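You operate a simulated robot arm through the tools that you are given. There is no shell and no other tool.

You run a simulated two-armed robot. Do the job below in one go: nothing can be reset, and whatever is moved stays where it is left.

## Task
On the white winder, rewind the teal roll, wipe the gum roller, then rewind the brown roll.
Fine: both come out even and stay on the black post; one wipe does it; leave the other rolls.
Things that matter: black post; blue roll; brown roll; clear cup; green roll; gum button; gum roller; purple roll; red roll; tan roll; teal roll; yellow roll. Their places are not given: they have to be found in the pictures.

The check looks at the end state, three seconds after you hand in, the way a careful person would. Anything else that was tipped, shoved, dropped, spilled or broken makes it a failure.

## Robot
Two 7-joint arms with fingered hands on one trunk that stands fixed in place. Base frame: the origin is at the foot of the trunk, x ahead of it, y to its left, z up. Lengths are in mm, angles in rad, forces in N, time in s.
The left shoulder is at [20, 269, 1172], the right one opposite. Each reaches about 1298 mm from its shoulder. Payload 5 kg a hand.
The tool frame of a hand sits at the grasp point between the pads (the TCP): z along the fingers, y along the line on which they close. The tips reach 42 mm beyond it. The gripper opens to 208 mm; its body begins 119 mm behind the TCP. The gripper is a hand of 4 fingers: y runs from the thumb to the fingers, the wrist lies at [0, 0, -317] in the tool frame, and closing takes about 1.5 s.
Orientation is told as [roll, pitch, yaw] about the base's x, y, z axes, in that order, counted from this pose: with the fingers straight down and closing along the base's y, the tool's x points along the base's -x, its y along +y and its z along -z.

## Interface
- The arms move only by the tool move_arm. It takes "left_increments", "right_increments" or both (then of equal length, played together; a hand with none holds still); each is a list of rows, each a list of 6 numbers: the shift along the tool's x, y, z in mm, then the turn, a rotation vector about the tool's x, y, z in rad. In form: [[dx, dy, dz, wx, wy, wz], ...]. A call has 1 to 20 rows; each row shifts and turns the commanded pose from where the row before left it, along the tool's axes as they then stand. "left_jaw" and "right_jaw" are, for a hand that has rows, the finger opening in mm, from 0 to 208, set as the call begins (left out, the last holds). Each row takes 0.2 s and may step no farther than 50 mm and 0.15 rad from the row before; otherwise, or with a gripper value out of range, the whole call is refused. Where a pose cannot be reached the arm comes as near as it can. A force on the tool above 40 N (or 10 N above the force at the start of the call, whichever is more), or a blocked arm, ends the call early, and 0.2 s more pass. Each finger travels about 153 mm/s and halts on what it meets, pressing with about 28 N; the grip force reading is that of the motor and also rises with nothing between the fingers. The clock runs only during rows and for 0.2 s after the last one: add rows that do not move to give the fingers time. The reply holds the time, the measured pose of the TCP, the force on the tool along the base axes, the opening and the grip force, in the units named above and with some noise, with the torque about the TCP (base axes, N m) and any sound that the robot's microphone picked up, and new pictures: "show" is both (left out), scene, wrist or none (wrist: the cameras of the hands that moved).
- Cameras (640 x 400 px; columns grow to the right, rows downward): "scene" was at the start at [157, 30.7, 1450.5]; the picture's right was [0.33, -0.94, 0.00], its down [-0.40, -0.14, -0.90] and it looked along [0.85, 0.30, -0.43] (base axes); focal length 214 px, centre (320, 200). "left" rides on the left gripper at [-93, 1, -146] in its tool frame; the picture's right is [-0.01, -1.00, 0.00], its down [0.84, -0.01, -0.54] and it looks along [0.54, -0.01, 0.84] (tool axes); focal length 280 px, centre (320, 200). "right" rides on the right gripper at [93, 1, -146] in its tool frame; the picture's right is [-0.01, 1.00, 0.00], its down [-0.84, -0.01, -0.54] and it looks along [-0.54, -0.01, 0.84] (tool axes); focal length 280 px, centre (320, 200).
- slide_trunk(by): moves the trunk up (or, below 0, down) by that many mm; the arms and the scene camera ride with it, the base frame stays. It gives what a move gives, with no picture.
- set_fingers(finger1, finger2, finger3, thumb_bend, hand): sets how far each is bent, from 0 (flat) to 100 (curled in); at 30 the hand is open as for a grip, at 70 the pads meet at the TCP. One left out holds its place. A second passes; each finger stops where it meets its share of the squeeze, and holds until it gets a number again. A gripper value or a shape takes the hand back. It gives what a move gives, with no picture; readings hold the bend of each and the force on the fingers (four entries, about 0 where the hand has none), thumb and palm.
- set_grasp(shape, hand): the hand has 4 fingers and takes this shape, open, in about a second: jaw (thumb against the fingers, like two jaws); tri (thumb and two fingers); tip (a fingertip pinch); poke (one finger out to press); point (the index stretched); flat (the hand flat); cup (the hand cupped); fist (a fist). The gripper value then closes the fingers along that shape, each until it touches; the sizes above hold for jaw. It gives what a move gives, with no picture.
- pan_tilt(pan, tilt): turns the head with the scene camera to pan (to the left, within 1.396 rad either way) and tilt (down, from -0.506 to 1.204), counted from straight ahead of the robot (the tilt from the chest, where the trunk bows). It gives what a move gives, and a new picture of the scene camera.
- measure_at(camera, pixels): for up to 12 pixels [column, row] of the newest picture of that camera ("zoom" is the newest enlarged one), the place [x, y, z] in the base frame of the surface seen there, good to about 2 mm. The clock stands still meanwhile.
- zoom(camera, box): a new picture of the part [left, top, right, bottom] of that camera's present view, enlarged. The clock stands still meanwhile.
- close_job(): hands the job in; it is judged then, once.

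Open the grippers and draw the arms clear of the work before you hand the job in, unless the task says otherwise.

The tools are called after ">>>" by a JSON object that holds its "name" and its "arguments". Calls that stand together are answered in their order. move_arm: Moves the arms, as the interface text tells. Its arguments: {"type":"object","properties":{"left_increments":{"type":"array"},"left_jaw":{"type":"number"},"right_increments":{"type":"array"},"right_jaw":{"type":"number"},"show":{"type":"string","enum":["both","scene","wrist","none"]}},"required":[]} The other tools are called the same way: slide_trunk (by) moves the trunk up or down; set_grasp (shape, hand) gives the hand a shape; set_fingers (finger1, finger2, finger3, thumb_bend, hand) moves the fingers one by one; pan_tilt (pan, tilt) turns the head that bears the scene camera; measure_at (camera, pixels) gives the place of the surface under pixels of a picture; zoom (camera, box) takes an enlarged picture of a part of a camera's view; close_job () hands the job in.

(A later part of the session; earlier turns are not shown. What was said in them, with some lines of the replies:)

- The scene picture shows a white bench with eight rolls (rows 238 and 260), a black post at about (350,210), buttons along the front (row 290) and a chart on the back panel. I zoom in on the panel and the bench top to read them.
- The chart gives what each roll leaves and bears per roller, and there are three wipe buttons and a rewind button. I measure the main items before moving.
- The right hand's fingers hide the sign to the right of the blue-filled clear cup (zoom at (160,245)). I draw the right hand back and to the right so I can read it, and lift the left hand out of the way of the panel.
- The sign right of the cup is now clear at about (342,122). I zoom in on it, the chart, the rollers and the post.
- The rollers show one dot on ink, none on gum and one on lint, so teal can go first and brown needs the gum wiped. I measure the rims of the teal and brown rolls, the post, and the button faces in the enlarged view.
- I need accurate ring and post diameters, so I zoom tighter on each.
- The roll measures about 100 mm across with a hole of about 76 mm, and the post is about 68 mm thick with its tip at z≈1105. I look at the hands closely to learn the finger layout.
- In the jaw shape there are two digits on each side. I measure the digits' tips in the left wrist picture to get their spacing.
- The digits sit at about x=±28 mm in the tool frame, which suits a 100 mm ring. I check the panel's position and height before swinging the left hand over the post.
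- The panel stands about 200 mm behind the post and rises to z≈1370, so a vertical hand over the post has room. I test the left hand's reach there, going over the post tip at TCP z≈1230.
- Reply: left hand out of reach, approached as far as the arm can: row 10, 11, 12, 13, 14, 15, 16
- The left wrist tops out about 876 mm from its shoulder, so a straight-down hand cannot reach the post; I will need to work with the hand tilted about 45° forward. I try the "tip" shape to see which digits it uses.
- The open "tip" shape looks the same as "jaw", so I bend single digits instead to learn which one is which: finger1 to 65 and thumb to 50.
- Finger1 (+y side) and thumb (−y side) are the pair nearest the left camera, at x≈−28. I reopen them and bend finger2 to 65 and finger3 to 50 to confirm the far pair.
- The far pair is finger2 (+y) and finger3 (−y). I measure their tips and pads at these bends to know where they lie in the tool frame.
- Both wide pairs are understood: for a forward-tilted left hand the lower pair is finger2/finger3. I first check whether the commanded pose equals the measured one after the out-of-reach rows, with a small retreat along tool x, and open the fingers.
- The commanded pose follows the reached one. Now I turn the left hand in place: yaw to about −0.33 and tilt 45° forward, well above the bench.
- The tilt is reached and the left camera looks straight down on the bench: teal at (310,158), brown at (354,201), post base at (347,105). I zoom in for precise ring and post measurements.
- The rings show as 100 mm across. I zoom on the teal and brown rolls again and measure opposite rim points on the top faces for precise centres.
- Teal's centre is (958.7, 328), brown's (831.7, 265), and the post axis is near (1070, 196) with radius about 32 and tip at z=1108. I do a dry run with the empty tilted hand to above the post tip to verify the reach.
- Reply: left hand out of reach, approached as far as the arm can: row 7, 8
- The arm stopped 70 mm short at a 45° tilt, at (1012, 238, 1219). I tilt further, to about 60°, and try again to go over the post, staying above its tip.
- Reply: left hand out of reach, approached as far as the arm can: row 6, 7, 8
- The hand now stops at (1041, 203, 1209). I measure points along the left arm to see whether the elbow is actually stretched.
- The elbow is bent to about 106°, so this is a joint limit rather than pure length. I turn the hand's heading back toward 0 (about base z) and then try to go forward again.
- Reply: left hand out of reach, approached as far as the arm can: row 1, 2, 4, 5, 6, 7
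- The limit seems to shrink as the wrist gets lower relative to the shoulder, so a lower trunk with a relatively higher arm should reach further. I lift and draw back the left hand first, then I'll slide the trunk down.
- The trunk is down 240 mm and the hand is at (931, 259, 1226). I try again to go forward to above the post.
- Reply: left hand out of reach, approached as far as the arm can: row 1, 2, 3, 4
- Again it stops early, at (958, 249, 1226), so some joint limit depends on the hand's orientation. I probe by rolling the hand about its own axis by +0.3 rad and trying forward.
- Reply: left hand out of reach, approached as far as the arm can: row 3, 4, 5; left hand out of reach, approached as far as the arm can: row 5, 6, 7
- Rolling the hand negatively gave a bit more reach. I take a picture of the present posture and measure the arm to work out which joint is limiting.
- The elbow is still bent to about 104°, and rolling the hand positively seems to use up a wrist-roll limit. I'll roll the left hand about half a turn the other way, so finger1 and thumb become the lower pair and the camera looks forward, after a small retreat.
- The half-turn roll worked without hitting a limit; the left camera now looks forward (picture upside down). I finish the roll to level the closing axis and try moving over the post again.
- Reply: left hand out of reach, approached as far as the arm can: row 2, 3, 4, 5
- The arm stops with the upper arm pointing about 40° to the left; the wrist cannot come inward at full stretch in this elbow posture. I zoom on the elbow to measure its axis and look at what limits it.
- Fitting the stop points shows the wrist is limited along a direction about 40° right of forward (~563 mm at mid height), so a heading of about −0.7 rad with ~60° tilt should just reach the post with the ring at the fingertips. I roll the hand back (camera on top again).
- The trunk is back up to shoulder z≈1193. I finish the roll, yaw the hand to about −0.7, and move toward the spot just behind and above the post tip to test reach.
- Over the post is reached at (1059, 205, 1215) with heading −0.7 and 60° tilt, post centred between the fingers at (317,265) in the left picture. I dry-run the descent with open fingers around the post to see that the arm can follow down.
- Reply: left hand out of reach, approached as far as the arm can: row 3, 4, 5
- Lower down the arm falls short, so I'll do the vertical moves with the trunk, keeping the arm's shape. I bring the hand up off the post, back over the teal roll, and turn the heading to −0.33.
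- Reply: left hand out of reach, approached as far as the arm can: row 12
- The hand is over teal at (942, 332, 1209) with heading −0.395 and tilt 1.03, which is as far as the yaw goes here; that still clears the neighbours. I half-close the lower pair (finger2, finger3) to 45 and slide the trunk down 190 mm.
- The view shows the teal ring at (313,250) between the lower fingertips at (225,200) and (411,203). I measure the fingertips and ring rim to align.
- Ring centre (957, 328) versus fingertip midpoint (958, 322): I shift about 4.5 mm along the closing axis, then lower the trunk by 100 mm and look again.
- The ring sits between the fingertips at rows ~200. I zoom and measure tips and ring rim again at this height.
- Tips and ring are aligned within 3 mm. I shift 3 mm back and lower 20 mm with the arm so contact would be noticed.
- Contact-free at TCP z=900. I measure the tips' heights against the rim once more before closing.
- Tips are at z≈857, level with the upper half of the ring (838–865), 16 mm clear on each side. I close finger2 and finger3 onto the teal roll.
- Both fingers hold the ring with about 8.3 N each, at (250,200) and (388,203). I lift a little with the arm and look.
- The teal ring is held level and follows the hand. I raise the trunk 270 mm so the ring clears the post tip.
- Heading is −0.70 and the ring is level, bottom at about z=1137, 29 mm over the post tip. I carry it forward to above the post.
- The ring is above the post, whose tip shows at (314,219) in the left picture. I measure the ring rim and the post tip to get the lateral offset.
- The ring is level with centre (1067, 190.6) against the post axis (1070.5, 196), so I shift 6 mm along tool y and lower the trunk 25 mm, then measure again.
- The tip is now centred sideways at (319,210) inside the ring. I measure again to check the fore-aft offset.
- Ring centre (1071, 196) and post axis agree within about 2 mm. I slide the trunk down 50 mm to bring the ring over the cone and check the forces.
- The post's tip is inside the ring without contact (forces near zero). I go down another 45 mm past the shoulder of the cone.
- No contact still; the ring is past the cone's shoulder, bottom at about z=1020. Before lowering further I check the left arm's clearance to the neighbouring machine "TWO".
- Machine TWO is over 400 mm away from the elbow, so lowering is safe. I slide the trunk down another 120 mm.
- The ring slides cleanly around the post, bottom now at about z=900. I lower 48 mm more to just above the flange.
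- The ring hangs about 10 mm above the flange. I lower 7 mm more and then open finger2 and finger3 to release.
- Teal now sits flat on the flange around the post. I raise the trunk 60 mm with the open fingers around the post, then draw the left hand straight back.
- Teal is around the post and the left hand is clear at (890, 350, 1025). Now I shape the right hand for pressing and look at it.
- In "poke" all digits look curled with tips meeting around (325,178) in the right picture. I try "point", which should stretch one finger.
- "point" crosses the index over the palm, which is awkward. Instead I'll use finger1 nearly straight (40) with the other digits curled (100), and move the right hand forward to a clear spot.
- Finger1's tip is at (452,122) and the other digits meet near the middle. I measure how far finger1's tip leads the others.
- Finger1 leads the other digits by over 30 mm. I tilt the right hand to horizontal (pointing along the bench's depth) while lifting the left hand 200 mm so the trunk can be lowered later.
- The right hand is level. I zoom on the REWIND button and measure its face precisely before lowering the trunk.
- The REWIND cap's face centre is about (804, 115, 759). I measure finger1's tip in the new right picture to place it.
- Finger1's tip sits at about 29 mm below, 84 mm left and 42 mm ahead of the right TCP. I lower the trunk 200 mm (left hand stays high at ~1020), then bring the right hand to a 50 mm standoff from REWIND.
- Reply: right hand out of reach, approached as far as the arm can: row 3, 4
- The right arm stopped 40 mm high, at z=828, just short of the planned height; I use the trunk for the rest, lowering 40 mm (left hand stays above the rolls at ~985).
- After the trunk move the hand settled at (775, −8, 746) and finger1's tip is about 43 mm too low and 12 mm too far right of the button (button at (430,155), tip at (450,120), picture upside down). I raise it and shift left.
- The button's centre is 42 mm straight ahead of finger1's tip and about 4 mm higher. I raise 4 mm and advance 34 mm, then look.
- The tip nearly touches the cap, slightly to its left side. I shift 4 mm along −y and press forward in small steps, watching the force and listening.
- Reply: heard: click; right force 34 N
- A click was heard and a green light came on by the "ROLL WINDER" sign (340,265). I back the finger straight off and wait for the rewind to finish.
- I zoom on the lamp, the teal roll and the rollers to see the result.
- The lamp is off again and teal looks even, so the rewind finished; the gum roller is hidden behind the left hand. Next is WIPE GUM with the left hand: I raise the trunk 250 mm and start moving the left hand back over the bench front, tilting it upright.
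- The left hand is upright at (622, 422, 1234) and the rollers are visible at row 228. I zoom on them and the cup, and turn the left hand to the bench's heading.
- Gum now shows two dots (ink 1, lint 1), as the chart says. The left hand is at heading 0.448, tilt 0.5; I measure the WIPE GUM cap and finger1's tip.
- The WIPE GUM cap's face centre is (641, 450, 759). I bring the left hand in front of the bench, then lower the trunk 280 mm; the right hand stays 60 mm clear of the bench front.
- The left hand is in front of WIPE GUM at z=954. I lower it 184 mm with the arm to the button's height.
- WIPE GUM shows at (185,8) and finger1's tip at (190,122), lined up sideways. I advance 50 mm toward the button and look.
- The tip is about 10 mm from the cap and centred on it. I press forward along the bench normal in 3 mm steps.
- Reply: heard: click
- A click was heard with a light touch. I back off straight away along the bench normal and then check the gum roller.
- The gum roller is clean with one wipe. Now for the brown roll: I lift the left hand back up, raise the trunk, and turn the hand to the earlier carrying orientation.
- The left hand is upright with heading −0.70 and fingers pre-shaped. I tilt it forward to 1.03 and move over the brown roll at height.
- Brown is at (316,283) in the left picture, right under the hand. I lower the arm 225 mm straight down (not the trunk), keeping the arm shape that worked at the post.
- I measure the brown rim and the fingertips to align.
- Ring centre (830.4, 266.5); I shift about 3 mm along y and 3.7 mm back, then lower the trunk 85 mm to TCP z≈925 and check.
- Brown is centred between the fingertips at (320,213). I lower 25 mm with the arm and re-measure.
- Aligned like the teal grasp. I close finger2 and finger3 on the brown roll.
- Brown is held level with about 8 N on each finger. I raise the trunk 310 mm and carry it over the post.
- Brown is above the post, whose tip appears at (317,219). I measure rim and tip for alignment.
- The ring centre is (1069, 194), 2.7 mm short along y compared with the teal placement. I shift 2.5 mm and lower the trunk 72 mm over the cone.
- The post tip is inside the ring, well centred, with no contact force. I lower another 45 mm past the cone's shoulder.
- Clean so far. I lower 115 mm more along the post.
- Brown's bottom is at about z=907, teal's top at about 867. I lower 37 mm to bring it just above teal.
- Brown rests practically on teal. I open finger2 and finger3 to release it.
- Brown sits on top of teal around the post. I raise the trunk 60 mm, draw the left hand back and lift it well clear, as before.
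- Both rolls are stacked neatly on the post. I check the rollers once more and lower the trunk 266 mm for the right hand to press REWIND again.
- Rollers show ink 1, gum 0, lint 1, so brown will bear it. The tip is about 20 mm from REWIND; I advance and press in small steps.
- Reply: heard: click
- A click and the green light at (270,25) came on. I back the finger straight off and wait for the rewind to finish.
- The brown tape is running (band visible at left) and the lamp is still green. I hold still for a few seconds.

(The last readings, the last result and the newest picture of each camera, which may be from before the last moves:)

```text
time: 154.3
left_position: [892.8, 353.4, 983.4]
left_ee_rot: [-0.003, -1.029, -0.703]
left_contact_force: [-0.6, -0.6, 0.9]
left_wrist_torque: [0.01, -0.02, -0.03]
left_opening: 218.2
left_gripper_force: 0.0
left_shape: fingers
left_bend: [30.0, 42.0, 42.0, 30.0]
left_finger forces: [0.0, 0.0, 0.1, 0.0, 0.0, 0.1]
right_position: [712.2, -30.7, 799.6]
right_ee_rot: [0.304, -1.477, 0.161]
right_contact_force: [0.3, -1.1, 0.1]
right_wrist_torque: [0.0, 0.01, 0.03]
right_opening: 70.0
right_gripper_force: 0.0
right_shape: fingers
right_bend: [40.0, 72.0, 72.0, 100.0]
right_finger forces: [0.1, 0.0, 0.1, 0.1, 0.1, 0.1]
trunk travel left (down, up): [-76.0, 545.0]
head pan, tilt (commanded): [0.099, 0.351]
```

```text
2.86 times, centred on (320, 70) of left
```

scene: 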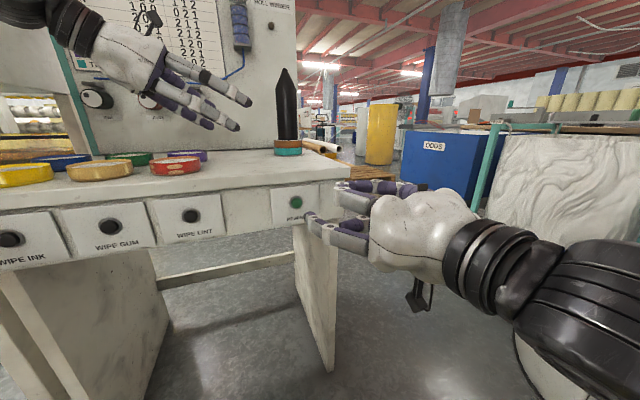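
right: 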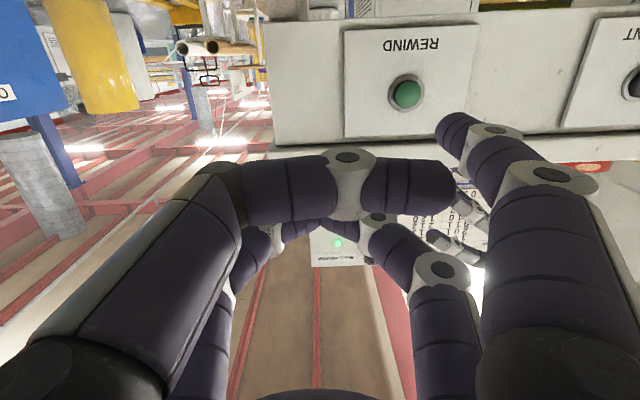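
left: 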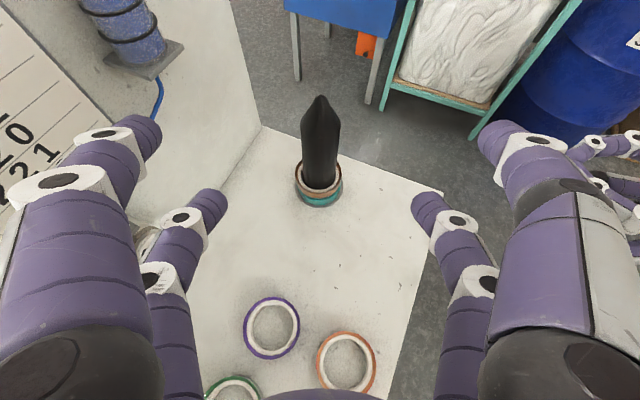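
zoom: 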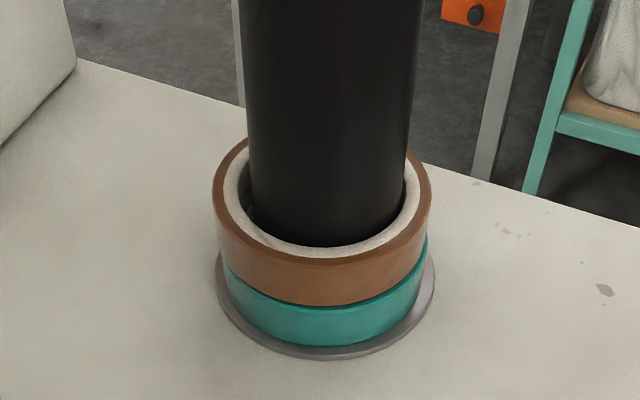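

The lamp is off, and brown came out even on top of teal. I raise the trunk 240 mm, then open both hands and draw the arms clear.

>>> {"name": "slide_trunk", "arguments": {"by": 240}}

>>> {"name": "move_arm", "arguments": {"left_increments": [[21.6, -20.4, -35.9, 0, 0, 0], [21.6, -20.4, -35.9, 0, 0, 0], [21.6, -20.4, -35.9, 0, 0, 0], [21.6, -20.4, -35.9, 0, 0, 0], [21.6, -20.4, -35.9, 0, 0, 0], [21.6, -20.4, -35.9, 0, 0, 0], [0, 0, 0, 0, 0.147, 0], [0, 0, 0, 0, 0.147, 0], [0, 0, 0, 0, 0.147, 0], [0, 0, 0, 0, 0.147, 0], [0, 0, 0, 0, 0.147, 0], [0, 0, 0, 0, 0.147, 0], [0, 0, 0, 0, 0.147, 0]], "right_increments": [[0, 0, -10, 0, 0, 0], [0, 0, 0, 0, 0.14, 0], [0, 0, 0, 0, 0.14, 0], [0, 0, 0, 0, 0.14, 0], [0, 0, 0, 0, 0.14, 0], [0, 0, 0, 0, 0.14, 0], [0, 0, 0, 0, 0.14, 0], [0, 0, 0, 0, 0.14, 0], [0, 0, 0, 0, 0.14, 0], [0, 0, 0, 0, 0.14, 0], [0, 0, 0, 0, 0.14, 0], [0, 0, 0, 0, 0, 0], [0, 0, 0, 0, 0, 0]]}}

```text
time: 156.8
left_position: [892.1, 353.5, 1221.4]
left_ee_rot: [-0.003, -1.027, -0.701]
left_contact_force: [1.2, -0.5, -1.0]
left_wrist_torque: [-0.06, -0.01, -0.03]
left_opening: 218.3
left_gripper_force: 0.1
left_shape: fingers
left_bend: [30.0, 42.0, 42.0, 30.0]
left_finger forces: [0.0, 0.0, 0.1, 0.1, 0.0, 0.1]
right_position: [712.7, -30.2, 1037.4]
right_ee_rot: [0.304, -1.477, 0.163]
right_contact_force: [1.4, -1.2, -0.4]
right_wrist_torque: [0.03, -0.04, 0.02]
right_opening: 70.3
right_gripper_force: 0.0
right_shape: fingers
right_bend: [40.0, 72.0, 72.0, 100.0]
right_finger forces: [0.1, 0.0, 0.0, 0.0, 0.0, 0.0]
trunk travel left (down, up): [-316.0, 305.0]
head pan, tilt (commanded): [0.099, 0.351]
```

```text
time: 159.6
left_position: [621.7, 422.2, 1222.1]
left_ee_rot: [-0.001, 0.003, -0.702]
left_contact_force: [0.0, -0.4, -0.5]
left_wrist_torque: [0.04, -0.01, -0.02]
left_opening: 218.5
left_gripper_force: 0.0
left_shape: fingers
left_bend: [30.0, 42.0, 42.0, 30.0]
left_finger forces: [0.0, 0.0, 0.0, 0.0, 0.0, 0.1]
right_position: [703.9, -34.9, 1038.8]
right_ee_rot: [0.031, -0.078, 0.463]
right_contact_force: [2.0, 0.1, -1.3]
right_wrist_torque: [0.05, 0.17, 0.0]
right_opening: 70.0
right_gripper_force: 0.0
right_shape: fingers
right_bend: [40.0, 72.0, 72.0, 100.0]
right_finger forces: [0.1, 0.0, 0.1, 0.0, 0.0, 0.1]
trunk travel left (down, up): [-316.0, 305.0]
head pan, tilt (commanded): [0.099, 0.351]
```

scene: 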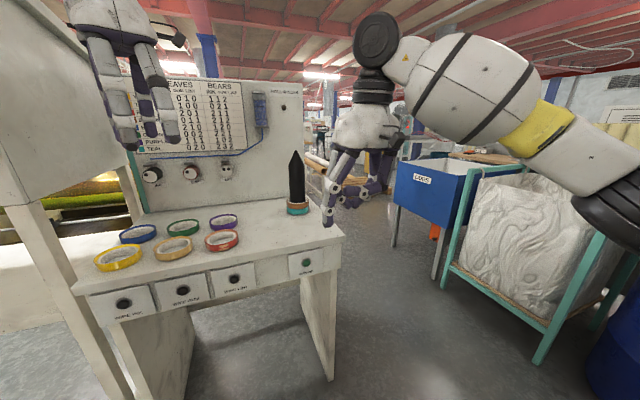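
right: 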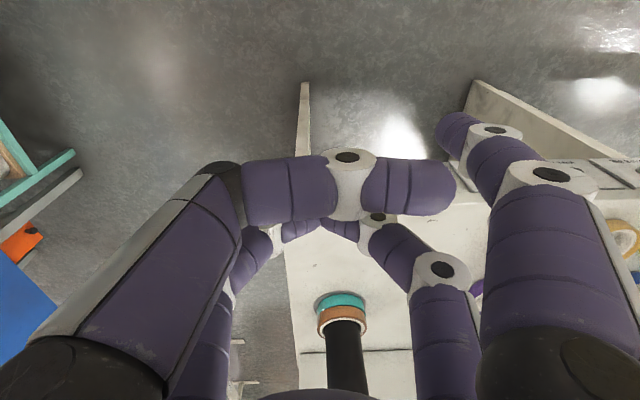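
left: 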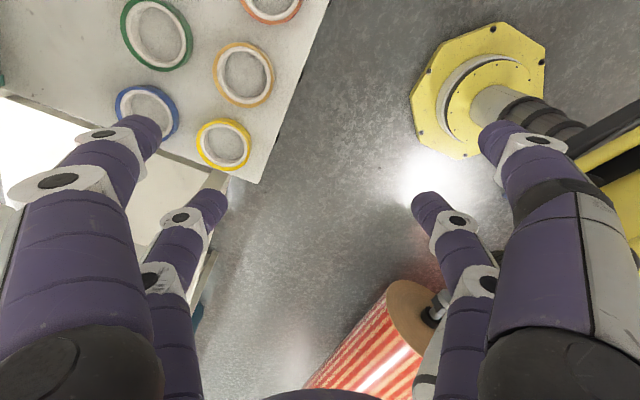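

I check the final roller dots and the rolls, and then draw both opened hands back.

>>> {"name": "zoom", "arguments": {"camera": "scene", "box": [140, 155, 250, 215]}}

>>> {"name": "move_arm", "arguments": {"left_increments": [[28, 0, -5, 0, 0, 0], [28, 0, -5, 0, 0, 0], [28, 0, -5, 0, 0, 0], [28, 0, -5, 0, 0, 0], [28, 0, -5, 0, 0, 0], [28, 0, -5, 0, 0, 0], [0, 0, 0, 0, 0, 0], [0, 0, 0, 0, 0, 0]], "right_increments": [[36, -20, -10, 0, 0, 0], [36, -20, -10, 0, 0, 0], [36, -20, -10, 0, 0, 0], [36, -20, -10, 0, 0, 0], [36, -20, -10, 0, 0, 0], [36, -20, -10, 0, 0, 0], [0, 0, 0, 0, 0, 0], [0, 0, 0, 0, 0, 0]], "left_jaw": 208, "right_jaw": 208}}

>>> {"name": "pan_tilt", "arguments": {"pan": 0.34, "tilt": 0.4}}

```text
5.82 times, centred on (195, 185) of scene
```

zoom: 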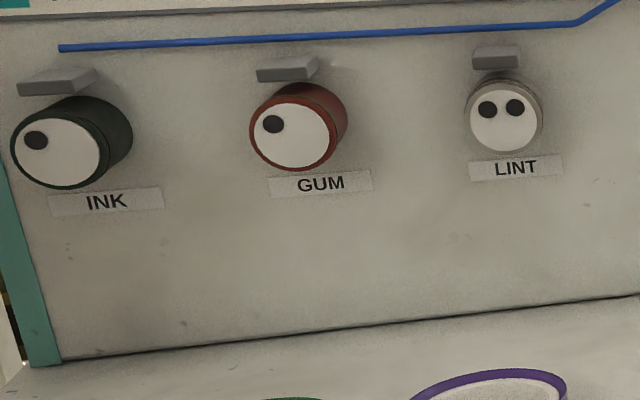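

```text
time: 161.4
left_position: [492.2, 530.5, 1253.0]
left_ee_rot: [-0.002, 0.0, -0.703]
left_contact_force: [0.4, -0.1, 0.6]
left_wrist_torque: [0.02, 0.02, -0.01]
left_opening: 207.8
left_gripper_force: 0.0
left_shape: tip
left_bend: [30.0, 30.0, 30.0, 30.0]
left_finger forces: [0.0, 0.0, 0.0, 0.1, 0.0, 0.0]
right_position: [560.3, -241.9, 1079.6]
right_ee_rot: [0.028, -0.081, 0.463]
right_contact_force: [-0.3, 0.3, 0.3]
right_wrist_torque: [0.01, 0.05, -0.02]
right_opening: 207.9
right_gripper_force: 0.1
right_shape: jaw
right_bend: [30.0, 30.0, 30.0, 30.0]
right_finger forces: [0.0, 0.0, 0.0, 0.0, 0.1, 0.0]
trunk travel left (down, up): [-316.0, 305.0]
head pan, tilt (commanded): [0.099, 0.351]
```

scene: 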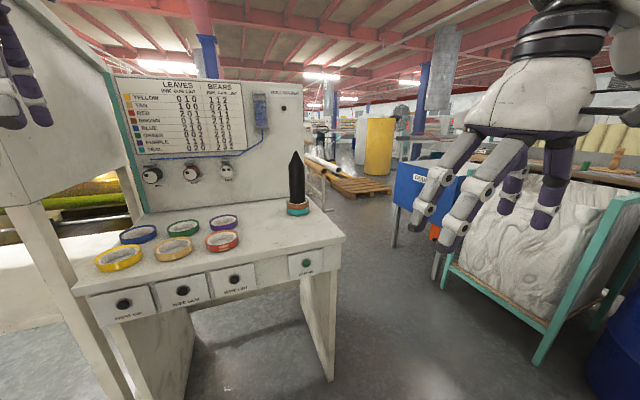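
right: 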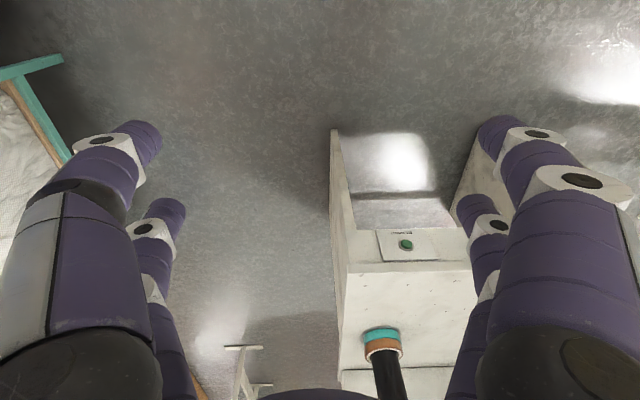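
left: 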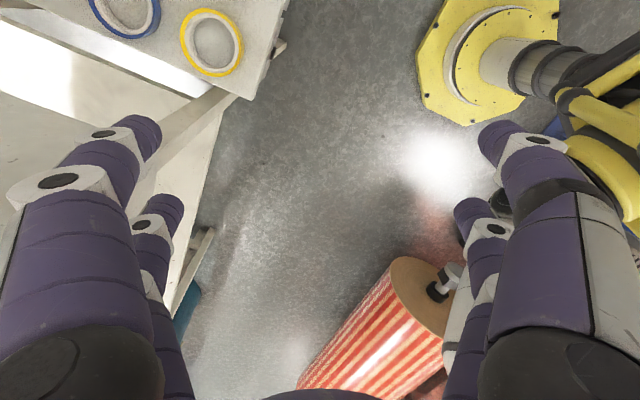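

```text
time: 162.1
left_position: [492.4, 530.3, 1251.9]
left_ee_rot: [-0.002, 0.0, -0.703]
left_contact_force: [0.1, 0.3, 0.0]
left_wrist_torque: [-0.05, -0.01, 0.01]
left_opening: 208.2
left_gripper_force: 0.0
left_shape: tip
left_bend: [30.0, 30.0, 30.0, 30.0]
left_finger forces: [0.1, 0.0, 0.1, 0.1, 0.0, 0.0]
right_position: [560.1, -242.5, 1079.8]
right_ee_rot: [0.03, -0.083, 0.463]
right_contact_force: [-0.2, -0.1, -0.3]
right_wrist_torque: [-0.01, 0.04, 0.0]
right_opening: 208.0
right_gripper_force: 0.1
right_shape: jaw
right_bend: [30.0, 30.0, 30.0, 30.0]
right_finger forces: [0.0, 0.0, 0.0, 0.0, 0.1, 0.0]
trunk travel left (down, up): [-316.0, 305.0]
head pan, tilt (commanded): [0.34, 0.4]
```

scene: 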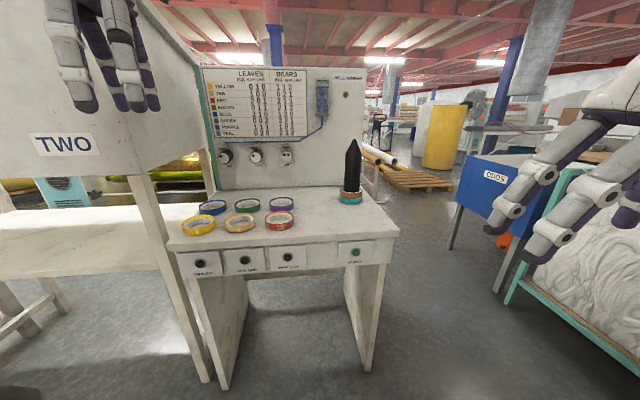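

The rollers read ink 1, gum 1, lint 2, exactly as the chart predicts. One last close look at the post and the remaining rolls.

>>> {"name": "zoom", "arguments": {"camera": "scene", "box": [310, 130, 400, 220]}}

>>> {"name": "zoom", "arguments": {"camera": "scene", "box": [165, 130, 405, 290]}}

```text
4.44 times, centred on (355, 175) of scene
```

zoom: 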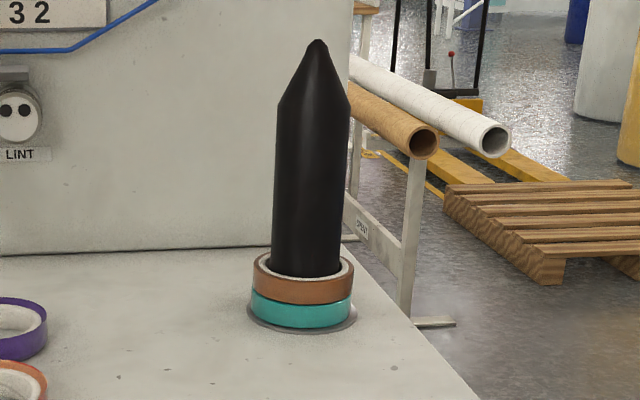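

```text
2.50 times, centred on (285, 210) of scene
```

zoom: 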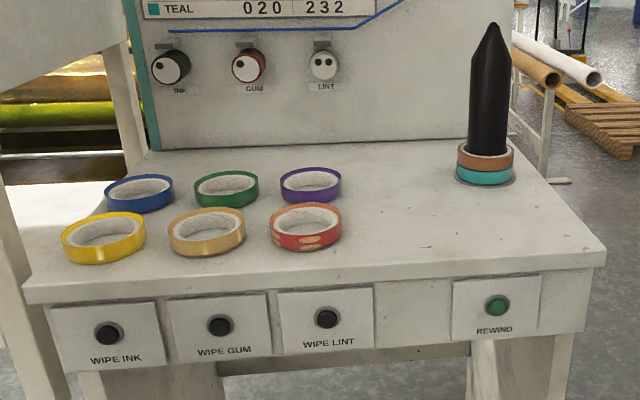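

Teal and brown sit even and stacked on the black post, the other six rolls are untouched, and both hands are open and clear of the bench. I hand the job in.

>>> {"name": "close_job", "arguments": {}}

```text
The job is handed in.
```

The job is done and handed in. Teal and brown are both rewound, look even, and are stacked on the black post with brown on top.

- **Rewinds:** I pressed REWIND once for each roll. Both times I heard a click, and the green light came on and went off again before I moved on.
- **Wipe:** I pressed WIPE GUM once, between the two rewinds. The gum roller went from two dots to none.
- **Rollers now:** ink shows 1 dot, gum 1 and lint 2. That is what the chart gives for the two rolls and one wipe.
- **Other rolls:** the yellow, tan, red, blue, green and purple rolls were not touched. The marks on the red roll were there at the start.
- **Arms:** both hands are open and drawn clear of the bench.
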